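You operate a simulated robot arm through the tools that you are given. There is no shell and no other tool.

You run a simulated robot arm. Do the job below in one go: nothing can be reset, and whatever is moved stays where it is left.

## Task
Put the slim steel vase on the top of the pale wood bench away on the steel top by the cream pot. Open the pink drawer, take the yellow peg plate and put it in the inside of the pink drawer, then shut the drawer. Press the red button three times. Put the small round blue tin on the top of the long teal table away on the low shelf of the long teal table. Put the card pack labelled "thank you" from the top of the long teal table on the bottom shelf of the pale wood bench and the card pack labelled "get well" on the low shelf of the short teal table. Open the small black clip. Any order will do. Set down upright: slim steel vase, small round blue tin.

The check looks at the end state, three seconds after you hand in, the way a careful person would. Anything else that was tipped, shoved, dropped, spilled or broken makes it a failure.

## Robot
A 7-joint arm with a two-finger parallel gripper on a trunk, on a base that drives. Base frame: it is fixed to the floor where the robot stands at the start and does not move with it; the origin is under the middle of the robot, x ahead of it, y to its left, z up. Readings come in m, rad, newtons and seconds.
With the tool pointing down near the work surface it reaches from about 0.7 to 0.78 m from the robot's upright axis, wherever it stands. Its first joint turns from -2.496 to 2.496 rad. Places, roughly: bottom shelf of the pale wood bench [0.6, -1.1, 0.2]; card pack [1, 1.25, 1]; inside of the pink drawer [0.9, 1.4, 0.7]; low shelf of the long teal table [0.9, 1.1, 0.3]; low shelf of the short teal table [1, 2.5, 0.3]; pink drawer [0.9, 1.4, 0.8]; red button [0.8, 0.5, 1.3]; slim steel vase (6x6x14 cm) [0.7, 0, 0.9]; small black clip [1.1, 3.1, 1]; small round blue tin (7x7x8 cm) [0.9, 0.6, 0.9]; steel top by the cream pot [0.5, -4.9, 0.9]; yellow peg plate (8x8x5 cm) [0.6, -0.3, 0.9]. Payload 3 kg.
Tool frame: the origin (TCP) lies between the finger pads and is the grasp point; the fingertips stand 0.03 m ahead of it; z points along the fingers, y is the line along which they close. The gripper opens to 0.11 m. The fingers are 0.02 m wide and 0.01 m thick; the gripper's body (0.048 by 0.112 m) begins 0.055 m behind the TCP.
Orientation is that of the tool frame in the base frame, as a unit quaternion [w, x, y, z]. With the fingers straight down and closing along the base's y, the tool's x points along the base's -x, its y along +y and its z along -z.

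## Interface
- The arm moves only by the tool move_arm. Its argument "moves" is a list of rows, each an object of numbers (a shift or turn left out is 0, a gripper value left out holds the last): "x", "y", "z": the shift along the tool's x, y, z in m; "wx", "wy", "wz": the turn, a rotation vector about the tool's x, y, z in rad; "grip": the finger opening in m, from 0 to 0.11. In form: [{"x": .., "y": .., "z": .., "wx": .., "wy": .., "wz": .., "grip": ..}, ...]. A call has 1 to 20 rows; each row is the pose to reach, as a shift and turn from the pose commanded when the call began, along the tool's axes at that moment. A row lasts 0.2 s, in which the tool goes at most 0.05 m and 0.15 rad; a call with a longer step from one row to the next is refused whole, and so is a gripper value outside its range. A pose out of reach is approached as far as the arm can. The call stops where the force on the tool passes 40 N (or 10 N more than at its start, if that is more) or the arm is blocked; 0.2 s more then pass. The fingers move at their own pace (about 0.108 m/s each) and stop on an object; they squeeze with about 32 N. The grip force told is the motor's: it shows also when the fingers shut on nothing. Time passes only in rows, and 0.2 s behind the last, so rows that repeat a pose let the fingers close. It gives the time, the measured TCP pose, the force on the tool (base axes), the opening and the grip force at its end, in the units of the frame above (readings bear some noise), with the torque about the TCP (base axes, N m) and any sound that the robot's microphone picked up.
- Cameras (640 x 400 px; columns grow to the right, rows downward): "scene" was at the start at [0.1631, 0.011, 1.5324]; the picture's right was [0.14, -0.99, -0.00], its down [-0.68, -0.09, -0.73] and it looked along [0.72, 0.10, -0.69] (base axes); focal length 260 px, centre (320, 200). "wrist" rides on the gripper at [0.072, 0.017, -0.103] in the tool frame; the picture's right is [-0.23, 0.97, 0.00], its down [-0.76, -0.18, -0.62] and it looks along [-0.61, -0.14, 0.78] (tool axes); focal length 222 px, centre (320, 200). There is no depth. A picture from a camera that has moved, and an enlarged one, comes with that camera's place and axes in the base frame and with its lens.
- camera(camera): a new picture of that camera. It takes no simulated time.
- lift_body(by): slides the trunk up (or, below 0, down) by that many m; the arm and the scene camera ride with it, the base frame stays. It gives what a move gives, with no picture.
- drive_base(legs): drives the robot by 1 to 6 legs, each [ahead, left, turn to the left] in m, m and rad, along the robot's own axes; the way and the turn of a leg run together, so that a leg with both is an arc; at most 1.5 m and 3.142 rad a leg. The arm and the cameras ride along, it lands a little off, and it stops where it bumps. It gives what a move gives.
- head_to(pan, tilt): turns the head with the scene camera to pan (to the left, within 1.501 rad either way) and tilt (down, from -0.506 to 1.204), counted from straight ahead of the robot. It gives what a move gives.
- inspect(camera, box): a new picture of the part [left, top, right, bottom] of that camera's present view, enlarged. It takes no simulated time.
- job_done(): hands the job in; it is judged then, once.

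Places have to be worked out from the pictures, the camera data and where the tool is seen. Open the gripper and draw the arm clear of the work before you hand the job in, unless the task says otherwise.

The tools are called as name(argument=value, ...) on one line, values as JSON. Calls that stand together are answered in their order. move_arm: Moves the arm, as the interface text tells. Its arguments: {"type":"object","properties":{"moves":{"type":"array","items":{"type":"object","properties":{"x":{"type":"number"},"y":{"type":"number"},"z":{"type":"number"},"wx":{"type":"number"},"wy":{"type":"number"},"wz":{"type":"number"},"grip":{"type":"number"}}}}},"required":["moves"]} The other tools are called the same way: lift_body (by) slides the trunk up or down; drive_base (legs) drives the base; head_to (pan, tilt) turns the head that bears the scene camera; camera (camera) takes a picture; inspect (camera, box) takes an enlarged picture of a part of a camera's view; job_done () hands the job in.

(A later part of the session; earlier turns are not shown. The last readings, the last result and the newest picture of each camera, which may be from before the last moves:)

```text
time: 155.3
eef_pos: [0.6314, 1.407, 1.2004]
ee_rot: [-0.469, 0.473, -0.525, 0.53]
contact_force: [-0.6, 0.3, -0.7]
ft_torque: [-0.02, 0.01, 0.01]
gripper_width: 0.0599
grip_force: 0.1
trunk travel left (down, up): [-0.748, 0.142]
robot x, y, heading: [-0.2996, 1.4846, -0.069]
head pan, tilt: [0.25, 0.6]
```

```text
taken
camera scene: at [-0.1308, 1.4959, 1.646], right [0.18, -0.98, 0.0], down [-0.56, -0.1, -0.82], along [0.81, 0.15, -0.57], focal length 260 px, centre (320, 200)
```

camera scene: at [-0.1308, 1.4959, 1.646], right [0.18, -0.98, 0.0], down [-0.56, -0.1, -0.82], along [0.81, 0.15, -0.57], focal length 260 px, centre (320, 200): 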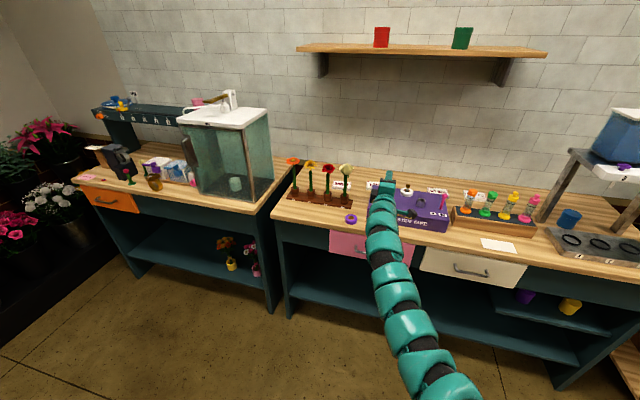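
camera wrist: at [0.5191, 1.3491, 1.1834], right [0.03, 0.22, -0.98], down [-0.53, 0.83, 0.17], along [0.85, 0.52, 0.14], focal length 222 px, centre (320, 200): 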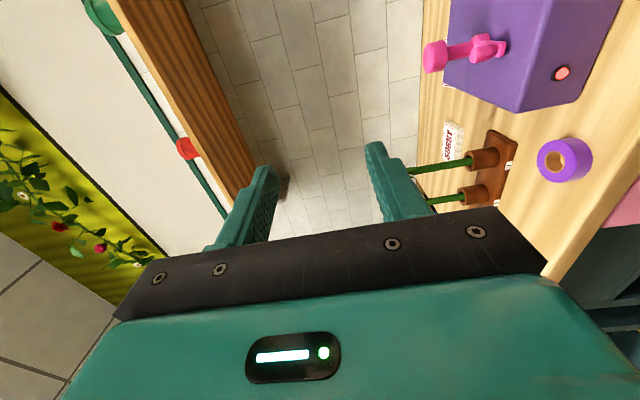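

The roll worked. I back off 6 cm and lower the trunk by 0.38 m to the handle's height, then look.

drive_base(legs=[[-0.06, 0, 0]])

lift_body(by=-0.38)

camera(camera="wrist")

camera(camera="scene")

```text
time: 156.3
eef_pos: [0.5682, 1.4124, 1.2017]
ee_rot: [-0.47, 0.472, -0.524, 0.531]
contact_force: [-0.5, -0.1, 0.5]
ft_torque: [-0.02, -0.01, 0.02]
gripper_width: 0.0602
grip_force: 0.0
trunk travel left (down, up): [-0.748, 0.142]
robot x, y, heading: [-0.3606, 1.4948, -0.072]
head pan, tilt: [0.25, 0.6]
```

```text
time: 160.0
eef_pos: [0.5703, 1.4116, 0.821]
ee_rot: [-0.469, 0.473, -0.525, 0.53]
contact_force: [-0.1, -0.5, 0.3]
ft_torque: [0.01, 0.02, 0.02]
gripper_width: 0.0601
grip_force: 0.0
trunk travel left (down, up): [-0.368, 0.522]
robot x, y, heading: [-0.3591, 1.487, -0.073]
head pan, tilt: [0.25, 0.6]
```

```text
taken
camera wrist: at [0.4582, 1.3533, 0.8037], right [0.03, 0.22, -0.98], down [-0.53, 0.83, 0.17], along [0.85, 0.52, 0.14], focal length 222 px, centre (320, 200)
```

wrist: 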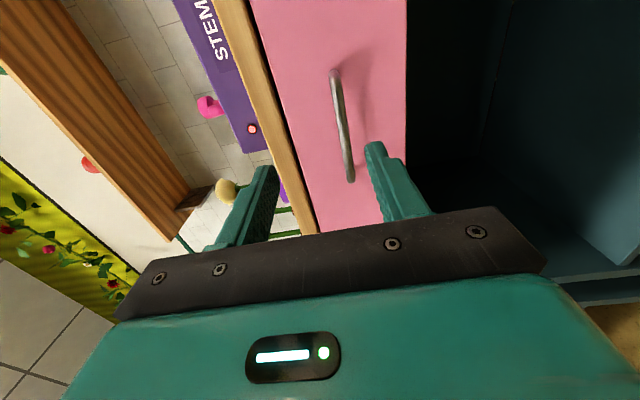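

```text
taken
camera scene: at [-0.1917, 1.5003, 1.266], right [0.18, -0.98, 0.0], down [-0.56, -0.1, -0.83], along [0.81, 0.15, -0.56], focal length 260 px, centre (320, 200)
```

scene: 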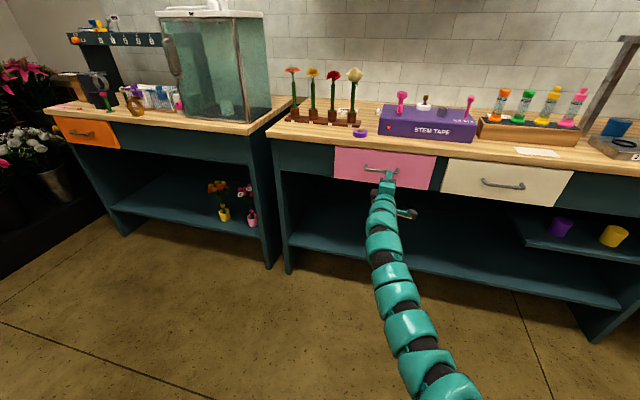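

The handle bar spans y≈1.36–1.47 at z≈0.801. I lower 2 cm and check the bar's depth in an enlarged scene view.

lift_body(by=-0.02)

inspect(camera="scene", box=[310, 110, 470, 230])

inspect(camera="wrist", box=[240, 30, 440, 230])

```text
time: 160.6
eef_pos: [0.5709, 1.4114, 0.8014]
ee_rot: [-0.469, 0.473, -0.525, 0.53]
contact_force: [-0.6, 0.3, 0.0]
ft_torque: [-0.01, -0.02, -0.02]
gripper_width: 0.06
grip_force: 0.0
trunk travel left (down, up): [-0.348, 0.542]
robot x, y, heading: [-0.3582, 1.4916, -0.07]
head pan, tilt: [0.25, 0.6]
```

```text
3.33 times, centred on (390, 170) of scene
camera zoom: at [-0.1918, 1.5004, 1.246], right [0.18, -0.98, 0.0], down [-0.56, -0.1, -0.83], along [0.81, 0.15, -0.56], focal length 865 px, centre (87, 300)
```

zoom: 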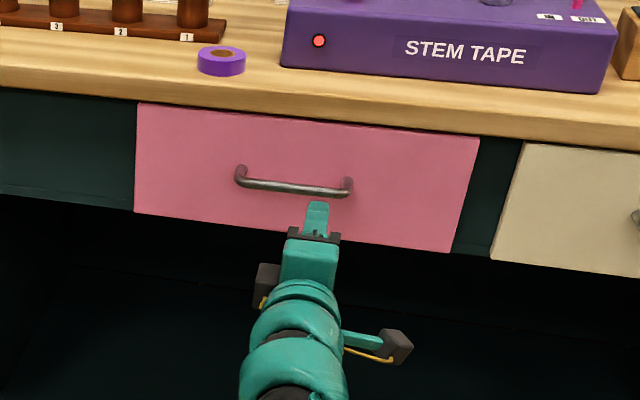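

```text
2.00 times, centred on (340, 130) of wrist
camera zoom: at [0.4581, 1.3534, 0.7838], right [0.03, 0.22, -0.98], down [-0.53, 0.83, 0.17], along [0.85, 0.52, 0.14], focal length 444 px, centre (280, 340)
```

zoom: 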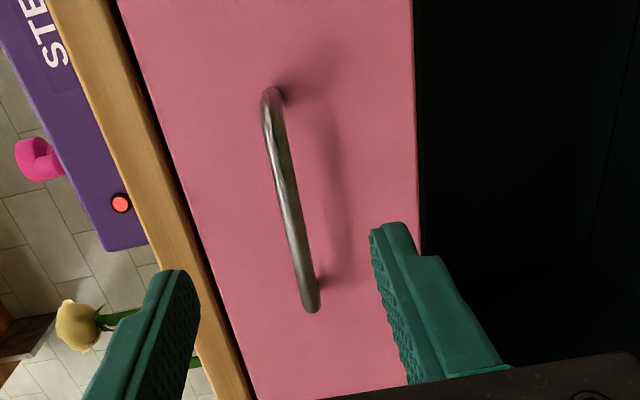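

The bar is at about (0.717, 1.42, 0.80). I drive forward 0.13 m so that it lies between the finger pads.

drive_base(legs=[[0.1, 0.012, 0], [0.03, 0, 0]])

inspect(camera="wrist", box=[200, 30, 460, 230])

```text
time: 162.2
eef_pos: [0.7, 1.4142, 0.8006]
ee_rot: [-0.469, 0.473, -0.525, 0.53]
contact_force: [0.1, 0.8, 0.4]
ft_torque: [0.0, -0.03, -0.02]
gripper_width: 0.0602
grip_force: 0.0
trunk travel left (down, up): [-0.348, 0.542]
robot x, y, heading: [-0.2331, 1.4943, -0.071]
head pan, tilt: [0.25, 0.6]
```

```text
2.00 times, centred on (330, 130) of wrist
camera zoom: at [0.5876, 1.3562, 0.7836], right [0.03, 0.22, -0.98], down [-0.53, 0.83, 0.17], along [0.85, 0.52, 0.14], focal length 444 px, centre (300, 340)
```

zoom: 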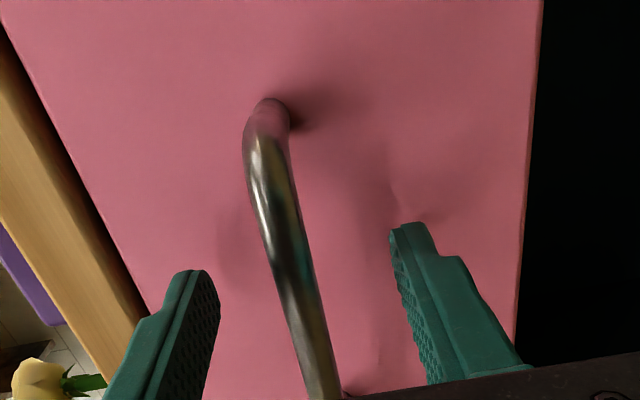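

The bar runs between the fingers. I close on it.

move_arm(moves=[{"grip": 0.03}, {"grip": 0.0}, {"grip": 0.0}, {"grip": 0.0}])

drive_base(legs=[[-0.1, 0, 0]])

camera(camera="scene")

```text
time: 163.2
eef_pos: [0.6992, 1.4156, 0.7998]
ee_rot: [-0.468, 0.473, -0.526, 0.53]
contact_force: [-4.0, -0.1, -4.8]
ft_torque: [0.52, -0.01, -0.37]
gripper_width: 0.0115
grip_force: 44.8
trunk travel left (down, up): [-0.348, 0.542]
robot x, y, heading: [-0.2309, 1.4957, -0.071]
head pan, tilt: [0.25, 0.6]
```

```text
time: 164.4
eef_pos: [0.601, 1.4241, 0.8003]
ee_rot: [-0.469, 0.473, -0.525, 0.53]
contact_force: [-0.4, 10.2, -6.3]
ft_torque: [0.53, -0.02, 0.18]
gripper_width: 0.0115
grip_force: 45.1
trunk travel left (down, up): [-0.348, 0.542]
robot x, y, heading: [-0.3313, 1.5013, -0.073]
head pan, tilt: [0.25, 0.6]
```

```text
taken
camera scene: at [-0.1608, 1.5111, 1.2458], right [0.18, -0.98, 0.0], down [-0.56, -0.1, -0.82], along [0.81, 0.15, -0.57], focal length 260 px, centre (320, 200)
```

scene: 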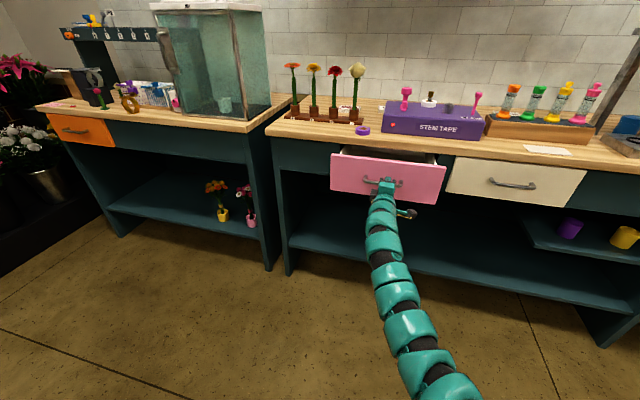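

The drawer slides open. I pull another 0.11 m.

drive_base(legs=[[-0.11, 0.004, 0]])

camera(camera="scene")

```text
time: 165.6
eef_pos: [0.4891, 1.4331, 0.8003]
ee_rot: [-0.469, 0.473, -0.525, 0.529]
contact_force: [-0.2, -5.0, -5.4]
ft_torque: [0.46, 0.0, -0.69]
gripper_width: 0.0115
grip_force: 45.0
trunk travel left (down, up): [-0.348, 0.542]
robot x, y, heading: [-0.4389, 1.5142, -0.069]
head pan, tilt: [0.25, 0.6]
```

```text
taken
camera scene: at [-0.2715, 1.5216, 1.2459], right [0.18, -0.98, 0.0], down [-0.56, -0.1, -0.82], along [0.81, 0.15, -0.57], focal length 260 px, centre (320, 200)
```

scene: 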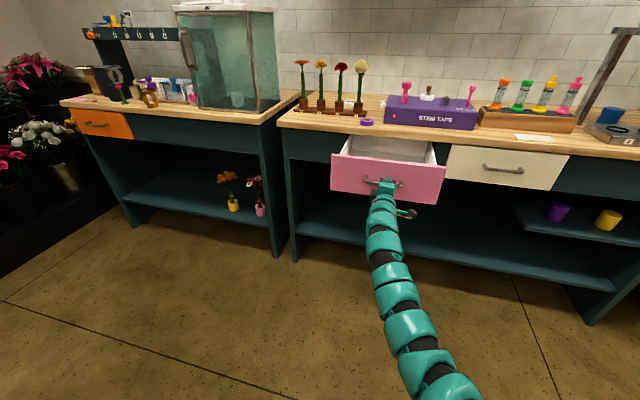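

The drawer is open about 0.21 m. I pull another 5 cm for room, then release the handle and back off.

drive_base(legs=[[-0.05, 0.001, 0]])

move_arm(moves=[{"grip": 0.03}, {"grip": 0.06}, {"grip": 0.06}])

drive_base(legs=[[-0.12, 0, 0]])

camera(camera="scene")

```text
time: 166.5
eef_pos: [0.4394, 1.4379, 0.7991]
ee_rot: [-0.468, 0.472, -0.526, 0.53]
contact_force: [-0.3, -0.7, -2.6]
ft_torque: [0.5, -0.03, -0.71]
gripper_width: 0.0117
grip_force: 45.4
trunk travel left (down, up): [-0.348, 0.542]
robot x, y, heading: [-0.4893, 1.5158, -0.07]
head pan, tilt: [0.25, 0.6]
```

```text
time: 167.3
eef_pos: [0.439, 1.4376, 0.8004]
ee_rot: [-0.468, 0.473, -0.525, 0.53]
contact_force: [-0.4, -1.0, 0.2]
ft_torque: [-0.01, 0.02, -0.04]
gripper_width: 0.06
grip_force: 0.0
trunk travel left (down, up): [-0.348, 0.542]
robot x, y, heading: [-0.4887, 1.5158, -0.069]
head pan, tilt: [0.25, 0.6]
```

```text
time: 168.5
eef_pos: [0.3179, 1.446, 0.7996]
ee_rot: [-0.468, 0.473, -0.525, 0.53]
contact_force: [-0.1, -0.1, 0.5]
ft_torque: [0.01, 0.0, 0.03]
gripper_width: 0.06
grip_force: 0.0
trunk travel left (down, up): [-0.348, 0.542]
robot x, y, heading: [-0.6133, 1.5286, -0.07]
head pan, tilt: [0.25, 0.6]
```

```text
taken
camera scene: at [-0.4434, 1.5354, 1.246], right [0.18, -0.98, 0.0], down [-0.56, -0.1, -0.83], along [0.81, 0.15, -0.56], focal length 260 px, centre (320, 200)
```

scene: 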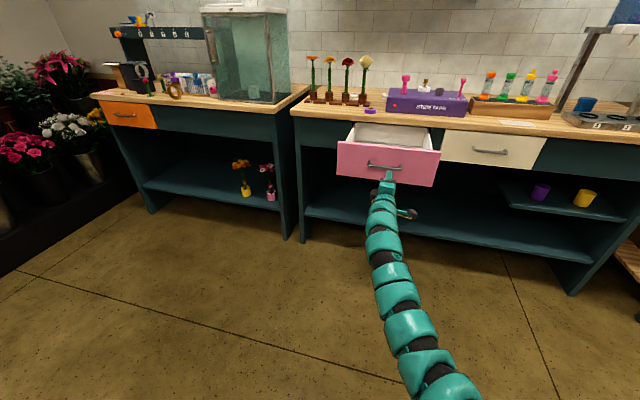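

The drawer is open ~0.26 m. I raise the trunk, swing the tool down about the wrist, and yaw it back to the standard orientation for picking the peg plate.

lift_body(by=0.42)

move_arm(moves=[{"y": 0.022, "z": -0.0011, "wx": -0.1}, {"y": 0.0437, "z": -0.0044, "wx": -0.2}, {"y": 0.065, "z": -0.0098, "wx": -0.3}, {"y": 0.0857, "z": -0.0174, "wx": -0.4}, {"y": 0.1055, "z": -0.0269, "wx": -0.5}, {"y": 0.1242, "z": -0.0384, "wx": -0.6}, {"y": 0.1417, "z": -0.0517, "wx": -0.7}, {"y": 0.1578, "z": -0.0667, "wx": -0.8}, {"y": 0.1723, "z": -0.0832, "wx": -0.9}, {"y": 0.1851, "z": -0.1011, "wx": -1.0}, {"y": 0.1961, "z": -0.1202, "wx": -1.1}, {"y": 0.205, "z": -0.1403, "wx": -1.2}, {"y": 0.212, "z": -0.1612, "wx": -1.3}, {"y": 0.2168, "z": -0.1826, "wx": -1.4}, {"y": 0.2194, "z": -0.2044, "wx": -1.5}, {"y": 0.22, "z": -0.22, "wx": -1.571}, {"y": 0.22, "z": -0.22, "wx": -1.571}])

camera(camera="scene")

```text
refused: 0.42 is not a number from -0.4 to 0.4
```

```text
time: 172.1
eef_pos: [0.0991, 1.4696, 0.579]
ee_rot: [-0.004, -0.665, 0.747, -0.004]
contact_force: [-0.3, 0.7, -0.1]
ft_torque: [0.0, -0.01, 0.0]
gripper_width: 0.0599
grip_force: 0.1
trunk travel left (down, up): [-0.348, 0.542]
robot x, y, heading: [-0.6117, 1.5241, -0.076]
head pan, tilt: [0.25, 0.6]
```

```text
taken
camera scene: at [-0.4434, 1.5354, 1.246], right [0.18, -0.98, 0.0], down [-0.56, -0.1, -0.82], along [0.81, 0.15, -0.57], focal length 260 px, centre (320, 200)
```

scene: 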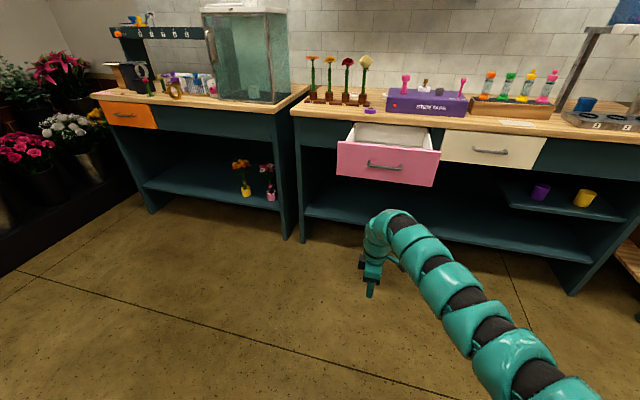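

The lift limit is 0.4 m per call; the swing happened safely in free space. I now raise the trunk 0.4 m and yaw the tool back +90°.

lift_body(by=0.4)

move_arm(moves=[{"wz": 0.14}, {"wz": 0.28}, {"wz": 0.42}, {"wz": 0.56}, {"wz": 0.7}, {"wz": 0.84}, {"wz": 0.98}, {"wz": 1.12}, {"wz": 1.26}, {"wz": 1.4}, {"wz": 1.5}, {"wz": 1.571}, {"wz": 1.571}])

camera(camera="wrist")

```text
time: 176.0
eef_pos: [0.0993, 1.4704, 0.9797]
ee_rot: [-0.003, -0.665, 0.746, -0.002]
contact_force: [-0.2, 0.3, 0.4]
ft_torque: [-0.01, 0.0, -0.01]
gripper_width: 0.0599
grip_force: 0.0
trunk travel left (down, up): [-0.748, 0.142]
robot x, y, heading: [-0.6087, 1.5266, -0.074]
head pan, tilt: [0.25, 0.6]
```

```text
time: 178.8
eef_pos: [0.0993, 1.4692, 0.9803]
ee_rot: [0.0, 0.058, 0.998, -0.005]
contact_force: [0.1, -0.5, 0.1]
ft_torque: [-0.02, -0.05, 0.02]
gripper_width: 0.0602
grip_force: 0.0
trunk travel left (down, up): [-0.748, 0.142]
robot x, y, heading: [-0.6079, 1.5218, -0.078]
head pan, tilt: [0.25, 0.6]
```

```text
taken
camera wrist: at [0.029, 1.4981, 1.0828], right [0.34, 0.94, -0.01], down [0.74, -0.26, 0.63], along [0.59, -0.22, -0.78], focal length 222 px, centre (320, 200)
```

wrist: 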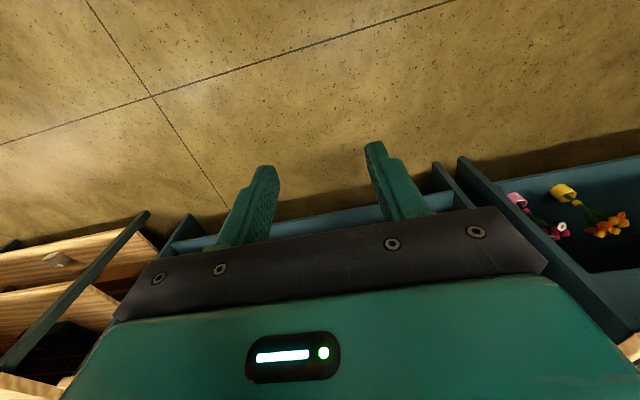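

The tool is down again. I drive right to the bench in front of the peg plate, staying back for now, and raise the trunk a bit.

drive_base(legs=[[0.1, -0.9, 0], [0.19, -0.9, 0]])

lift_body(by=0.12)

head_to(pan=0.0, tilt=0.8)

camera(camera="scene")

```text
time: 188.0
eef_pos: [0.2503, -0.3526, 0.9798]
ee_rot: [0.0, 0.06, 0.998, -0.005]
contact_force: [0.3, -0.2, -0.1]
ft_torque: [0.01, -0.01, -0.01]
gripper_width: 0.06
grip_force: 0.1
trunk travel left (down, up): [-0.748, 0.142]
robot x, y, heading: [-0.4584, -0.2919, -0.075]
head pan, tilt: [0.25, 0.6]
```

```text
time: 189.5
eef_pos: [0.2496, -0.3515, 1.1002]
ee_rot: [0.0, 0.06, 0.998, -0.005]
contact_force: [0.1, -0.4, -1.1]
ft_torque: [-0.02, 0.0, 0.02]
gripper_width: 0.0599
grip_force: 0.0
trunk travel left (down, up): [-0.868, 0.022]
robot x, y, heading: [-0.4603, -0.2957, -0.081]
head pan, tilt: [0.25, 0.6]
```

```text
time: 190.2
eef_pos: [0.2507, -0.3523, 1.1009]
ee_rot: [0.0, 0.061, 0.998, -0.005]
contact_force: [-0.7, 0.9, 0.3]
ft_torque: [0.01, -0.03, 0.01]
gripper_width: 0.0598
grip_force: 0.0
trunk travel left (down, up): [-0.868, 0.022]
robot x, y, heading: [-0.4617, -0.2935, -0.078]
head pan, tilt: [0.0, 0.799]
```

```text
taken
camera scene: at [-0.2997, -0.3056, 1.7492], right [-0.08, -1.0, 0.0], down [-0.71, 0.05, -0.7], along [0.7, -0.05, -0.72], focal length 260 px, centre (320, 200)
```

scene: 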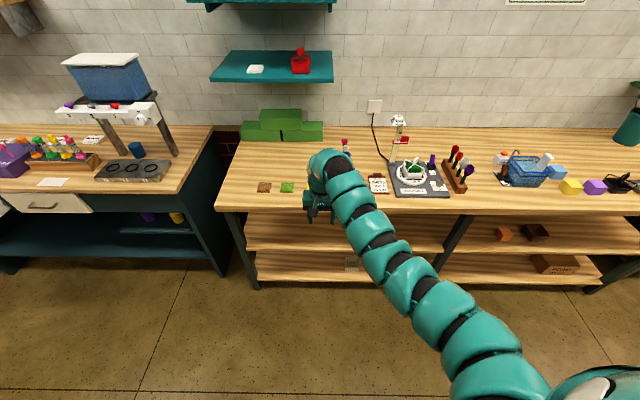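

I drive ahead until the tool is about above the plate and check with the wrist camera.

drive_base(legs=[[0.33, 0.028, 0]])

camera(camera="wrist")

camera(camera="scene")

```text
time: 192.4
eef_pos: [0.5843, -0.3523, 1.1001]
ee_rot: [0.0, 0.061, 0.998, -0.004]
contact_force: [-1.1, 0.3, -0.1]
ft_torque: [0.0, 0.03, -0.03]
gripper_width: 0.06
grip_force: 0.1
trunk travel left (down, up): [-0.868, 0.022]
robot x, y, heading: [-0.1274, -0.2908, -0.075]
head pan, tilt: [0.0, 0.799]
```

```text
taken
camera wrist: at [0.5129, -0.3235, 1.2024], right [0.34, 0.94, -0.01], down [0.73, -0.26, 0.62], along [0.58, -0.22, -0.78], focal length 222 px, centre (320, 200)
```

wrist: 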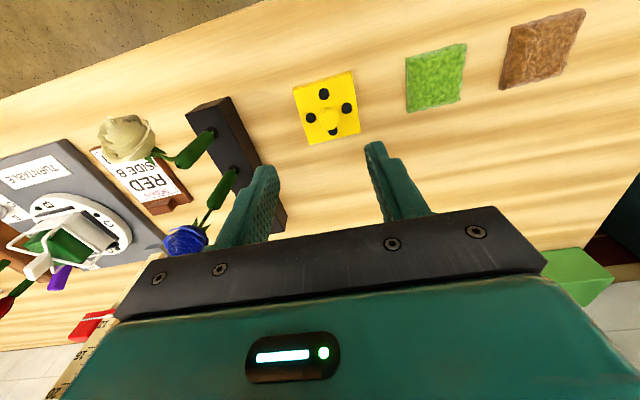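

```text
taken
camera scene: at [0.0346, -0.3043, 1.749], right [-0.08, -1.0, 0.0], down [-0.72, 0.06, -0.7], along [0.69, -0.06, -0.72], focal length 260 px, centre (320, 200)
```

scene: 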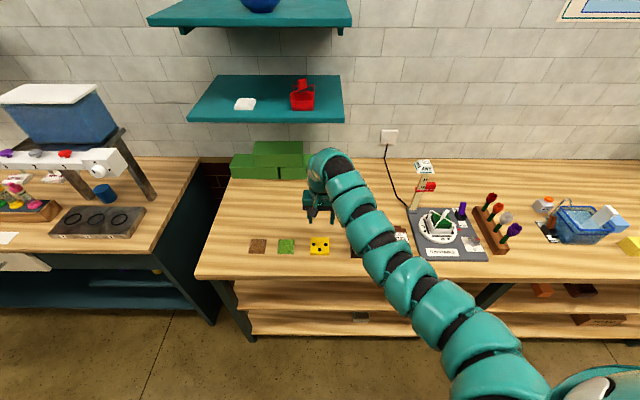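

inspect(camera="wrist", box=[270, 50, 390, 160])

```text
3.64 times, centred on (330, 105) of wrist
camera zoom: at [0.5129, -0.3235, 1.2024], right [0.34, 0.94, -0.01], down [0.73, -0.26, 0.62], along [0.58, -0.22, -0.78], focal length 808 px, centre (284, 546)
```

zoom: 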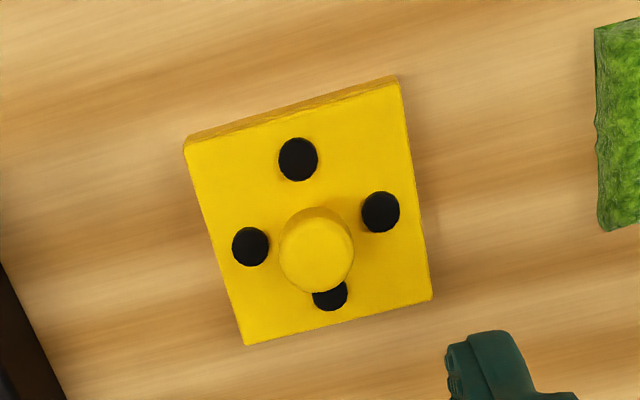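

The stud is at (0.600, −0.347), knob ≈2.4 cm wide. I centre over it and descend to z≈0.938, then close.

move_arm(moves=[{"x": -0.0147, "y": 0.0074, "z": 0.02}, {"x": -0.0147, "y": 0.0074, "z": 0.06}, {"x": -0.0147, "y": 0.0074, "z": 0.1}, {"x": -0.0147, "y": 0.0074, "z": 0.135}, {"x": -0.0147, "y": 0.0074, "z": 0.15}, {"x": -0.0147, "y": 0.0074, "z": 0.16}, {"x": -0.0147, "y": 0.0074, "z": 0.16}])

camera(camera="wrist")

```text
time: 193.9
eef_pos: [0.6018, -0.3461, 0.9478]
ee_rot: [0.008, 0.061, 0.998, -0.002]
contact_force: [-1.9, 0.6, 23.9]
ft_torque: [0.35, 0.22, 0.03]
gripper_width: 0.0588
grip_force: 0.0
trunk travel left (down, up): [-0.868, 0.022]
robot x, y, heading: [-0.1267, -0.2936, -0.08]
head pan, tilt: [0.0, 0.799]
stopped in row 7: the force on the tool passed its limit at 47 N (the readings are from after the stop); the commanded pose is now the measured one
```

```text
taken
camera wrist: at [0.5298, -0.3182, 1.0492], right [0.34, 0.94, 0.0], down [0.72, -0.27, 0.64], along [0.6, -0.22, -0.77], focal length 222 px, centre (320, 200)
```

wrist: 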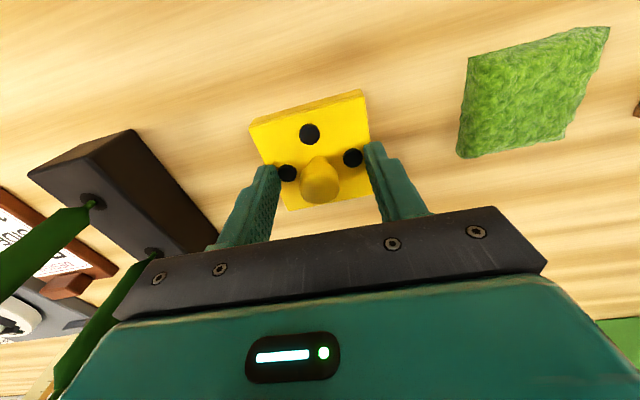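

The fingertips touched the plate's top at TCP z≈0.948. I ease up 6 mm and close on the stud.

move_arm(moves=[{"z": -0.007}, {"z": -0.007, "grip": 0.03}, {"z": -0.007, "grip": 0.0}, {"z": -0.007, "grip": 0.0}, {"z": -0.007, "grip": 0.0}])

camera(camera="wrist")

```text
time: 195.2
eef_pos: [0.6017, -0.3468, 0.9504]
ee_rot: [0.005, 0.062, 0.998, -0.003]
contact_force: [0.2, -0.2, 0.3]
ft_torque: [0.0, -0.02, 0.04]
gripper_width: 0.0224
grip_force: 32.3
trunk travel left (down, up): [-0.868, 0.022]
robot x, y, heading: [-0.1291, -0.2933, -0.083]
head pan, tilt: [0.0, 0.799]
```

```text
taken
camera wrist: at [0.531, -0.3189, 1.0523], right [0.35, 0.94, 0.0], down [0.73, -0.27, 0.63], along [0.59, -0.22, -0.78], focal length 222 px, centre (320, 200)
```

wrist: 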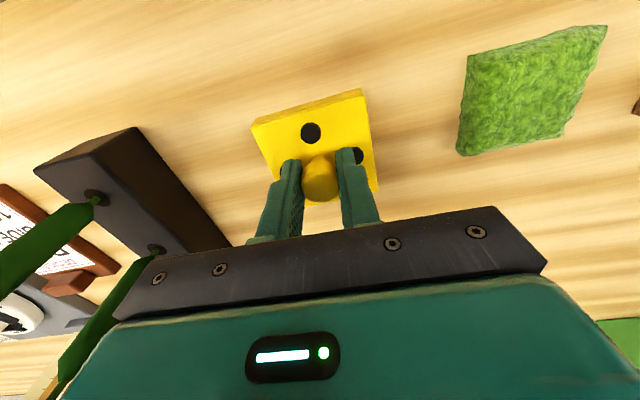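

The stud is gripped (2.2 cm, 32 N). I lift it straight up and verify.

move_arm(moves=[{"z": -0.03}, {"z": -0.07}, {"z": -0.11}, {"z": -0.15}, {"z": -0.15}])

camera(camera="wrist")

```text
time: 196.3
eef_pos: [0.6013, -0.3448, 1.1011]
ee_rot: [0.004, 0.062, 0.998, -0.004]
contact_force: [0.1, -0.4, -1.0]
ft_torque: [0.0, 0.0, 0.04]
gripper_width: 0.0225
grip_force: 32.3
trunk travel left (down, up): [-0.868, 0.022]
robot x, y, heading: [-0.1253, -0.2907, -0.077]
head pan, tilt: [0.0, 0.799]
```

```text
taken
camera wrist: at [0.5298, -0.3171, 1.2026], right [0.35, 0.94, 0.0], down [0.73, -0.27, 0.63], along [0.59, -0.22, -0.78], focal length 222 px, centre (320, 200)
```

wrist: 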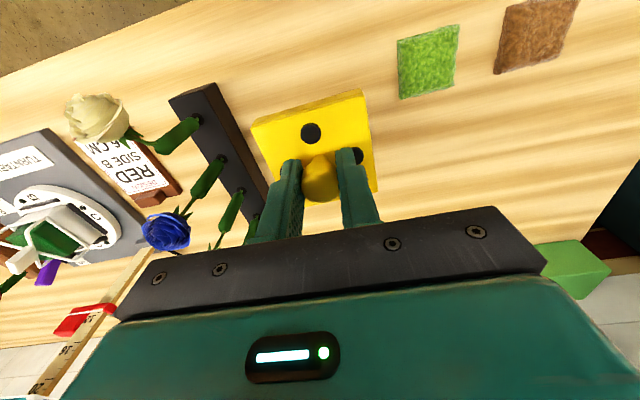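

The plate is held. I back off the bench, drive left to the open drawer, and look.

drive_base(legs=[[-0.4, 0, 0], [0, 0.9, 0], [0, 0.86, 0]])

head_to(pan=0.1, tilt=0.8)

camera(camera="scene")

camera(camera="wrist")

```text
time: 207.4
eef_pos: [0.3397, 1.4562, 1.1019]
ee_rot: [0.005, 0.058, 0.998, -0.004]
contact_force: [0.6, 0.6, -0.8]
ft_torque: [0.01, -0.02, -0.03]
gripper_width: 0.0227
grip_force: 31.9
trunk travel left (down, up): [-0.868, 0.022]
robot x, y, heading: [-0.3907, 1.5031, -0.068]
head pan, tilt: [0.0, 0.799]
```

```text
time: 208.0
eef_pos: [0.3378, 1.455, 1.1013]
ee_rot: [0.005, 0.057, 0.998, -0.003]
contact_force: [-0.1, -0.6, -0.1]
ft_torque: [-0.01, -0.05, -0.02]
gripper_width: 0.0227
grip_force: 31.9
trunk travel left (down, up): [-0.868, 0.022]
robot x, y, heading: [-0.3877, 1.5029, -0.068]
head pan, tilt: [0.099, 0.799]
```

```text
taken
camera scene: at [-0.2287, 1.4992, 1.7491], right [0.03, -1.0, 0.0], down [-0.72, -0.02, -0.7], along [0.7, 0.02, -0.72], focal length 260 px, centre (320, 200)
```

scene: 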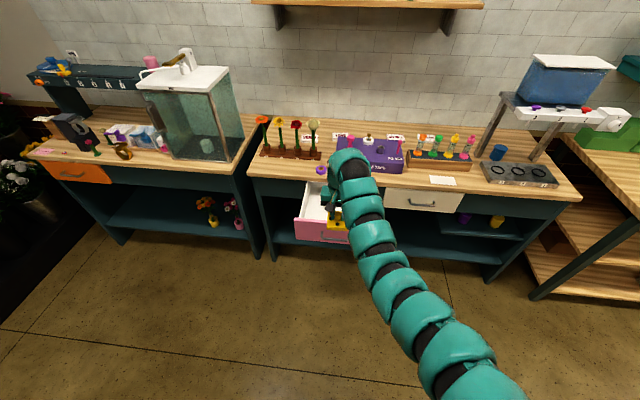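

```text
taken
camera wrist: at [0.2673, 1.4829, 1.2027], right [0.34, 0.94, 0.0], down [0.73, -0.26, 0.63], along [0.59, -0.22, -0.78], focal length 222 px, centre (320, 200)
```

wrist: 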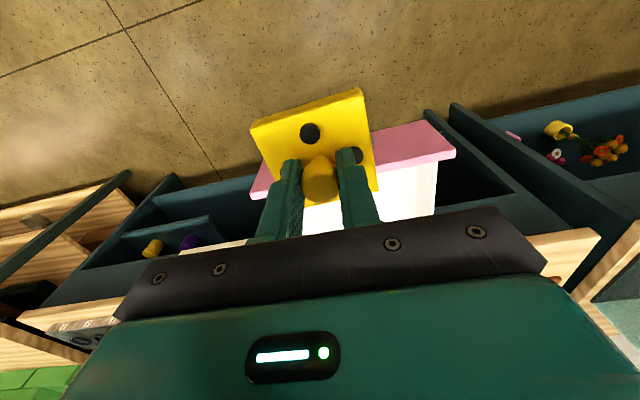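

The drawer spans y≈1.26–1.62, inner face at x≈0.51. I drive ahead 0.275 m so that the plate is over the middle of the opening.

drive_base(legs=[[0.275, 0, 0]])

camera(camera="wrist")

camera(camera="scene")

```text
time: 210.0
eef_pos: [0.6141, 1.4325, 1.0987]
ee_rot: [0.004, 0.059, 0.998, -0.004]
contact_force: [-0.5, -0.3, -1.5]
ft_torque: [0.0, -0.04, 0.02]
gripper_width: 0.0225
grip_force: 31.9
trunk travel left (down, up): [-0.868, 0.022]
robot x, y, heading: [-0.1147, 1.482, -0.075]
head pan, tilt: [0.099, 0.799]
```

```text
taken
camera wrist: at [0.5425, 1.4607, 1.2021], right [0.34, 0.94, 0.0], down [0.73, -0.26, 0.63], along [0.59, -0.22, -0.78], focal length 222 px, centre (320, 200)
```

wrist: 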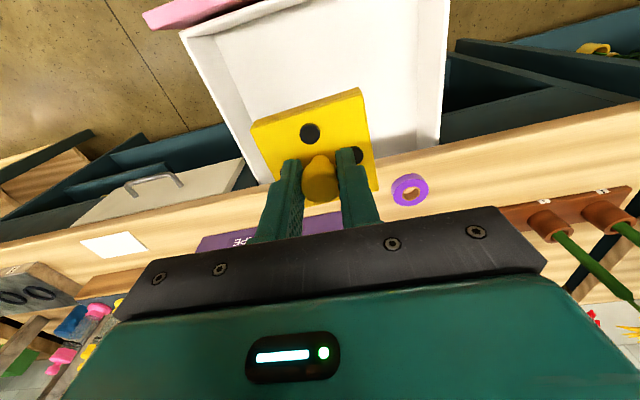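

```text
taken
camera scene: at [0.047, 1.4786, 1.749], right [0.02, -1.0, 0.0], down [-0.72, -0.02, -0.7], along [0.7, 0.02, -0.72], focal length 260 px, centre (320, 200)
```

scene: 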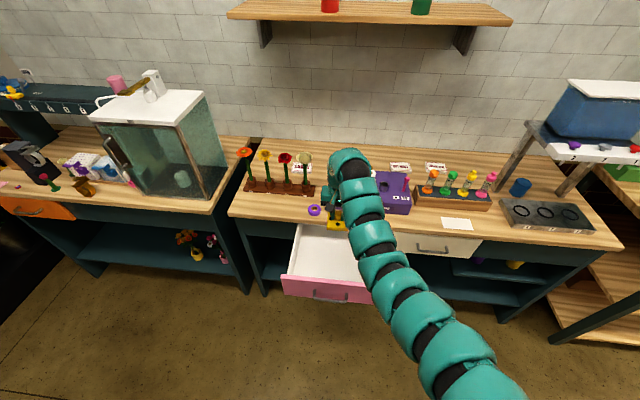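

The plate is over the drawer with ~5 cm clearance to the table edge. I lower the trunk 0.2 m and check.

lift_body(by=-0.2)

camera(camera="wrist")

camera(camera="scene")

```text
time: 212.1
eef_pos: [0.6139, 1.4332, 0.9001]
ee_rot: [0.005, 0.059, 0.998, -0.004]
contact_force: [-0.9, 0.1, -1.3]
ft_torque: [0.01, 0.01, -0.01]
gripper_width: 0.0224
grip_force: 32.1
trunk travel left (down, up): [-0.668, 0.222]
robot x, y, heading: [-0.1154, 1.4826, -0.076]
head pan, tilt: [0.099, 0.799]
```

```text
taken
camera wrist: at [0.5416, 1.4608, 1.0027], right [0.34, 0.94, 0.0], down [0.73, -0.26, 0.63], along [0.59, -0.22, -0.78], focal length 222 px, centre (320, 200)
```

wrist: 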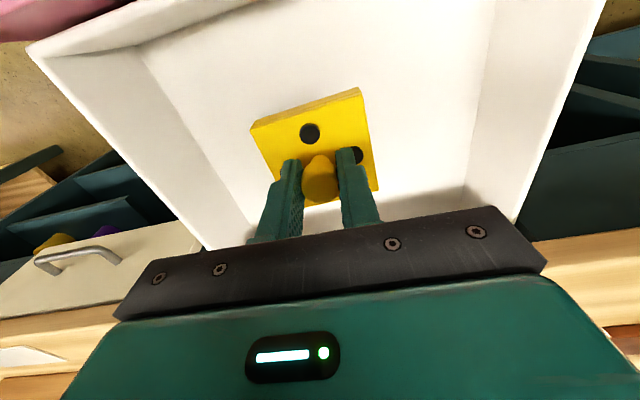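

```text
taken
camera scene: at [0.0457, 1.4788, 1.5492], right [0.02, -1.0, 0.0], down [-0.72, -0.02, -0.7], along [0.7, 0.02, -0.72], focal length 260 px, centre (320, 200)
```

scene: 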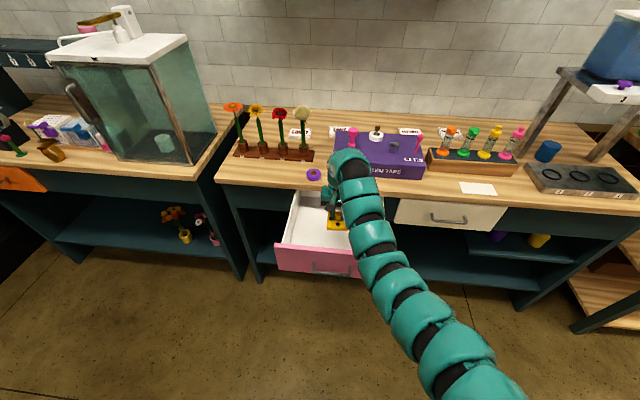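

Well inside the drawer opening. I continue down with the arm in small rows, watching for contact.

move_arm(moves=[{"z": 0.012}, {"z": 0.024}, {"z": 0.036}, {"z": 0.044}, {"z": 0.05}, {"z": 0.05}])

```text
time: 213.5
eef_pos: [0.6129, 1.431, 0.8504]
ee_rot: [0.005, 0.059, 0.998, -0.004]
contact_force: [-0.7, 0.2, -0.9]
ft_torque: [0.0, 0.0, 0.02]
gripper_width: 0.0222
grip_force: 31.8
trunk travel left (down, up): [-0.668, 0.222]
robot x, y, heading: [-0.1175, 1.4839, -0.078]
head pan, tilt: [0.099, 0.799]
```

move_arm(moves=[{"z": 0.006}, {"z": 0.012}, {"z": 0.018}, {"z": 0.024}, {"z": 0.03}, {"z": 0.03}])

camera(camera="wrist")

```text
time: 214.9
eef_pos: [0.614, 1.432, 0.8208]
ee_rot: [0.005, 0.059, 0.998, -0.003]
contact_force: [0.3, -0.8, -0.7]
ft_torque: [0.01, 0.0, 0.01]
gripper_width: 0.0223
grip_force: 32.4
trunk travel left (down, up): [-0.668, 0.222]
robot x, y, heading: [-0.1173, 1.483, -0.078]
head pan, tilt: [0.099, 0.799]
```

```text
taken
camera wrist: at [0.5425, 1.4601, 0.9225], right [0.34, 0.94, 0.0], down [0.73, -0.26, 0.63], along [0.59, -0.22, -0.78], focal length 222 px, centre (320, 200)
```

wrist: 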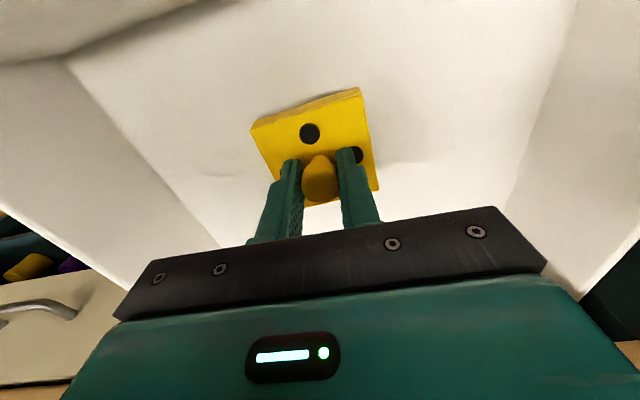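

move_arm(moves=[{"z": 0.005}, {"z": 0.01}, {"z": 0.015}, {"z": 0.02}, {"z": 0.02}])

```text
time: 216.1
eef_pos: [0.6129, 1.4318, 0.8006]
ee_rot: [0.005, 0.06, 0.998, -0.003]
contact_force: [-0.2, -0.3, 0.6]
ft_torque: [-0.02, -0.02, -0.03]
gripper_width: 0.0226
grip_force: 32.1
trunk travel left (down, up): [-0.668, 0.222]
robot x, y, heading: [-0.1153, 1.48, -0.082]
head pan, tilt: [0.099, 0.799]
```

move_arm(moves=[{"z": 0.004}, {"z": 0.008}, {"z": 0.012}, {"z": 0.016}, {"z": 0.016}])

camera(camera="wrist")

```text
time: 217.3
eef_pos: [0.6191, 1.4321, 0.7911]
ee_rot: [0.013, 0.059, 0.998, -0.002]
contact_force: [1.1, -0.7, 23.0]
ft_torque: [0.01, 0.72, 0.06]
gripper_width: 0.0228
grip_force: 32.7
trunk travel left (down, up): [-0.668, 0.222]
robot x, y, heading: [-0.1164, 1.4794, -0.076]
head pan, tilt: [0.099, 0.799]
stopped in row 5: the force on the tool passed its limit at 42 N (the readings are from after the stop); the commanded pose is now the measured one
```

```text
taken
camera wrist: at [0.5456, 1.4597, 0.8918], right [0.34, 0.94, 0.0], down [0.72, -0.26, 0.64], along [0.61, -0.22, -0.77], focal length 222 px, centre (320, 200)
```

wrist: 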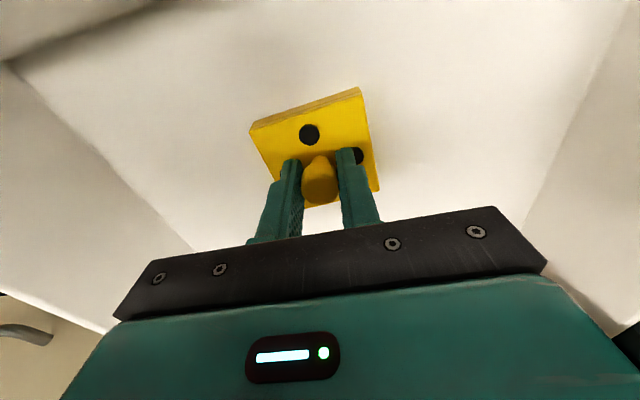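

Contact with the drawer floor at TCP z≈0.791. I ease up 3 mm and release the stud.

move_arm(moves=[{"z": -0.002}, {"z": -0.002, "grip": 0.03}, {"z": -0.002, "grip": 0.05}, {"z": -0.002, "grip": 0.06}, {"z": -0.002, "grip": 0.06}])

camera(camera="wrist")

```text
time: 218.5
eef_pos: [0.6158, 1.4308, 0.7899]
ee_rot: [0.01, 0.06, 0.998, -0.002]
contact_force: [-0.9, -4.9, 16.9]
ft_torque: [0.42, 0.08, -0.01]
gripper_width: 0.0573
grip_force: 0.0
trunk travel left (down, up): [-0.668, 0.222]
robot x, y, heading: [-0.1165, 1.4805, -0.077]
head pan, tilt: [0.099, 0.799]
```

```text
taken
camera wrist: at [0.5434, 1.4591, 0.892], right [0.34, 0.94, 0.0], down [0.72, -0.26, 0.64], along [0.6, -0.22, -0.77], focal length 222 px, centre (320, 200)
```

wrist: 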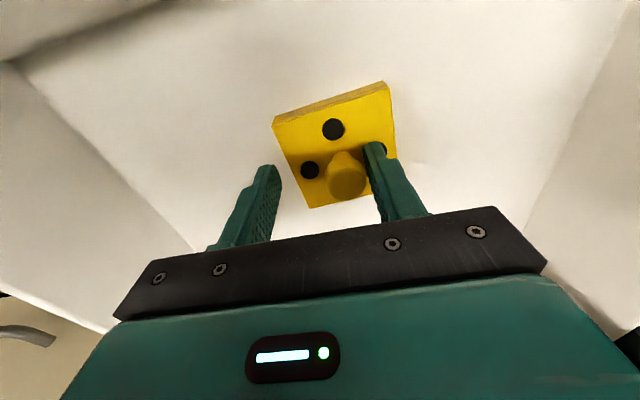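

The plate lies in the drawer. I raise the arm straight out.

move_arm(moves=[{"z": -0.01}, {"z": -0.04}, {"z": -0.08}, {"z": -0.12}, {"z": -0.15}])

lift_body(by=0.15)

camera(camera="wrist")

```text
time: 219.7
eef_pos: [0.6147, 1.4342, 0.9405]
ee_rot: [0.009, 0.059, 0.998, -0.003]
contact_force: [0.4, 0.0, 0.7]
ft_torque: [-0.03, -0.01, 0.02]
gripper_width: 0.0597
grip_force: 0.1
trunk travel left (down, up): [-0.668, 0.222]
robot x, y, heading: [-0.1135, 1.4841, -0.078]
head pan, tilt: [0.099, 0.799]
```

```text
time: 221.5
eef_pos: [0.6146, 1.4334, 1.0908]
ee_rot: [0.008, 0.06, 0.998, -0.004]
contact_force: [0.4, 0.5, 0.1]
ft_torque: [0.0, 0.04, -0.01]
gripper_width: 0.0598
grip_force: 0.1
trunk travel left (down, up): [-0.818, 0.072]
robot x, y, heading: [-0.1184, 1.4794, -0.077]
head pan, tilt: [0.099, 0.799]
```

```text
taken
camera wrist: at [0.5426, 1.4612, 1.1913], right [0.34, 0.94, 0.0], down [0.72, -0.26, 0.64], along [0.6, -0.22, -0.77], focal length 222 px, centre (320, 200)
```

wrist: 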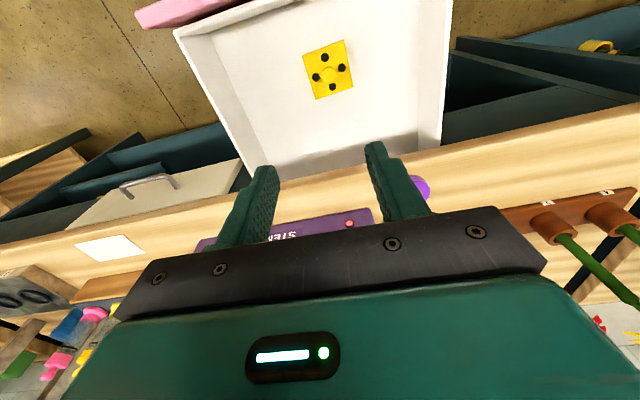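

The plate lies flat in the drawer. I back off 0.46 m, yaw −90° and swing to the rolled horizontal pose again to push the drawer shut by its handle.

drive_base(legs=[[-0.46, 0, 0]])

move_arm(moves=[{"wz": -0.14}, {"wz": -0.28}, {"wz": -0.42}, {"wz": -0.56}, {"wz": -0.7}, {"wz": -0.84}, {"wz": -0.98}, {"wz": -1.12}, {"wz": -1.26}, {"wz": -1.4}, {"wz": -1.5}, {"wz": -1.571}, {"wz": -1.571}])

move_arm(moves=[{"y": -0.022, "z": -0.0011, "wx": 0.1}, {"y": -0.0437, "z": -0.0044, "wx": 0.2}, {"y": -0.065, "z": -0.0098, "wx": 0.3}, {"y": -0.0857, "z": -0.0174, "wx": 0.4}, {"y": -0.1055, "z": -0.0269, "wx": 0.5}, {"y": -0.1242, "z": -0.0384, "wx": 0.6}, {"y": -0.1417, "z": -0.0517, "wx": 0.7}, {"y": -0.1578, "z": -0.0667, "wx": 0.8}, {"y": -0.1723, "z": -0.0832, "wx": 0.9}, {"y": -0.1851, "z": -0.1011, "wx": 1.0}, {"y": -0.1961, "z": -0.1202, "wx": 1.1}, {"y": -0.205, "z": -0.1403, "wx": 1.2}, {"y": -0.212, "z": -0.1612, "wx": 1.3}, {"y": -0.2168, "z": -0.1826, "wx": 1.4}, {"y": -0.2194, "z": -0.2044, "wx": 1.5}, {"y": -0.22, "z": -0.22, "wx": 1.571}, {"y": -0.22, "z": -0.22, "wx": 1.571}])

camera(camera="scene")

```text
time: 224.3
eef_pos: [0.1531, 1.4684, 1.091]
ee_rot: [0.009, 0.059, 0.998, -0.002]
contact_force: [-0.8, 0.4, -0.7]
ft_torque: [-0.02, -0.02, 0.0]
gripper_width: 0.0597
grip_force: 0.0
trunk travel left (down, up): [-0.818, 0.072]
robot x, y, heading: [-0.5781, 1.5174, -0.075]
head pan, tilt: [0.099, 0.799]
```

```text
time: 227.1
eef_pos: [0.1539, 1.4684, 1.0896]
ee_rot: [0.005, -0.664, 0.748, -0.009]
contact_force: [0.0, -0.7, 0.2]
ft_torque: [-0.01, 0.02, -0.03]
gripper_width: 0.0597
grip_force: 0.0
trunk travel left (down, up): [-0.818, 0.072]
robot x, y, heading: [-0.5771, 1.5137, -0.078]
head pan, tilt: [0.099, 0.799]
```

```text
time: 230.7
eef_pos: [0.3683, 1.4447, 1.3142]
ee_rot: [-0.474, 0.465, -0.523, 0.534]
contact_force: [0.3, -0.1, 0.3]
ft_torque: [0.0, -0.01, 0.0]
gripper_width: 0.0599
grip_force: 0.1
trunk travel left (down, up): [-0.818, 0.072]
robot x, y, heading: [-0.5773, 1.5178, -0.077]
head pan, tilt: [0.099, 0.799]
```

```text
taken
camera scene: at [-0.4157, 1.5131, 1.6991], right [0.03, -1.0, 0.0], down [-0.72, -0.02, -0.7], along [0.7, 0.02, -0.72], focal length 260 px, centre (320, 200)
```

scene: 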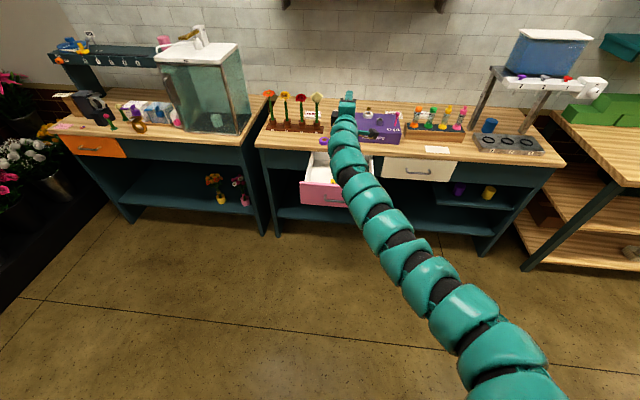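

I lower the trunk to the handle's height in front of the open drawer.

lift_body(by=-0.4)

lift_body(by=-0.114)

camera(camera="wrist")

camera(camera="scene")

```text
time: 234.5
eef_pos: [0.3691, 1.4433, 0.9153]
ee_rot: [-0.474, 0.466, -0.523, 0.534]
contact_force: [-0.2, 0.1, -0.2]
ft_torque: [-0.01, 0.02, -0.04]
gripper_width: 0.0599
grip_force: 0.1
trunk travel left (down, up): [-0.418, 0.472]
robot x, y, heading: [-0.5793, 1.5189, -0.08]
head pan, tilt: [0.099, 0.799]
```

```text
time: 235.9
eef_pos: [0.3684, 1.4442, 0.8014]
ee_rot: [-0.473, 0.467, -0.522, 0.535]
contact_force: [0.1, -0.1, -0.3]
ft_torque: [0.02, 0.04, -0.02]
gripper_width: 0.0598
grip_force: 0.0
trunk travel left (down, up): [-0.304, 0.586]
robot x, y, heading: [-0.5769, 1.5176, -0.073]
head pan, tilt: [0.099, 0.799]
```

```text
taken
camera wrist: at [0.2568, 1.3861, 0.781], right [0.04, 0.22, -0.97], down [-0.53, 0.83, 0.16], along [0.85, 0.51, 0.15], focal length 222 px, centre (320, 200)
```

wrist: 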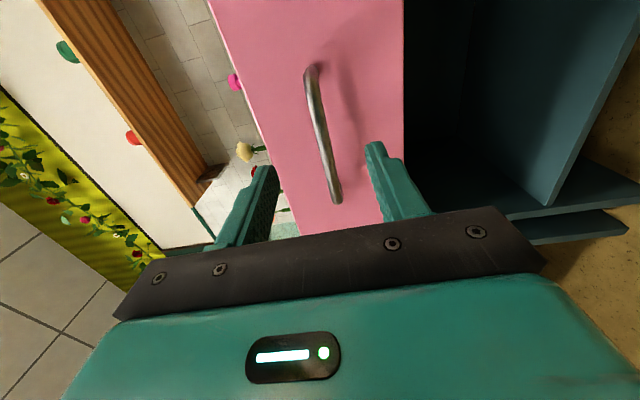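

```text
taken
camera scene: at [-0.4158, 1.5135, 1.1852], right [0.03, -1.0, 0.0], down [-0.72, -0.02, -0.7], along [0.7, 0.02, -0.72], focal length 260 px, centre (320, 200)
```

scene: 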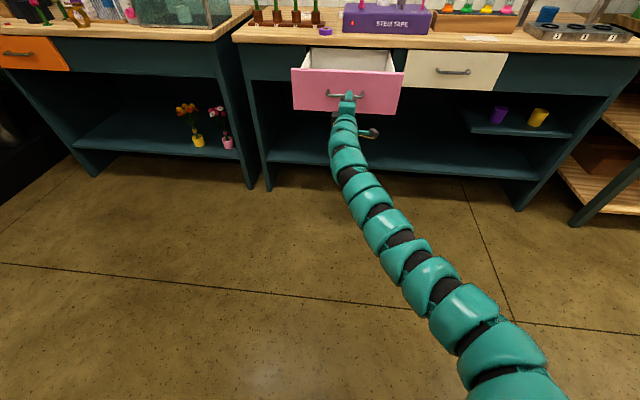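

The bar is aligned with the fingers. I drive ahead 7 cm, close on the bar, then push the drawer in.

drive_base(legs=[[0.072, 0.0, 0]])

move_arm(moves=[{"grip": 0.03}, {"grip": 0.0}, {"grip": 0.0}, {"grip": 0.0}])

```text
time: 237.0
eef_pos: [0.4412, 1.4394, 0.7999]
ee_rot: [-0.473, 0.466, -0.523, 0.534]
contact_force: [0.2, -0.8, -0.3]
ft_torque: [-0.03, -0.01, 0.02]
gripper_width: 0.0598
grip_force: 0.1
trunk travel left (down, up): [-0.304, 0.586]
robot x, y, heading: [-0.5082, 1.5139, -0.073]
head pan, tilt: [0.099, 0.799]
```

```text
time: 238.0
eef_pos: [0.4405, 1.4378, 0.7996]
ee_rot: [-0.472, 0.467, -0.523, 0.535]
contact_force: [-0.6, 0.1, -1.7]
ft_torque: [0.23, -0.01, -0.09]
gripper_width: 0.0115
grip_force: 45.1
trunk travel left (down, up): [-0.304, 0.586]
robot x, y, heading: [-0.5041, 1.5097, -0.075]
head pan, tilt: [0.099, 0.799]
```

The bar is gripped. I push the drawer in, in two legs.

drive_base(legs=[[0.13, -0.002, 0], [0.115, -0.002, 0]])

camera(camera="scene")

```text
time: 240.1
eef_pos: [0.6858, 1.4153, 0.8007]
ee_rot: [-0.473, 0.467, -0.523, 0.534]
contact_force: [0.6, 4.5, -0.8]
ft_torque: [0.19, 0.0, 0.09]
gripper_width: 0.0116
grip_force: 45.3
trunk travel left (down, up): [-0.304, 0.586]
robot x, y, heading: [-0.2602, 1.4923, -0.077]
head pan, tilt: [0.099, 0.799]
```

```text
taken
camera scene: at [-0.0993, 1.4859, 1.1851], right [0.02, -1.0, 0.0], down [-0.72, -0.02, -0.7], along [0.7, 0.02, -0.72], focal length 260 px, centre (320, 200)
```

scene: 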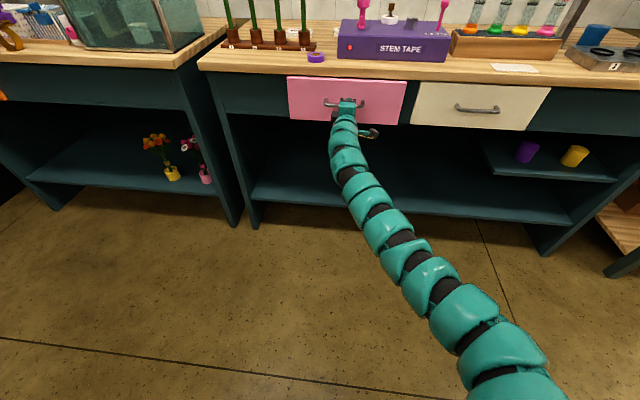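

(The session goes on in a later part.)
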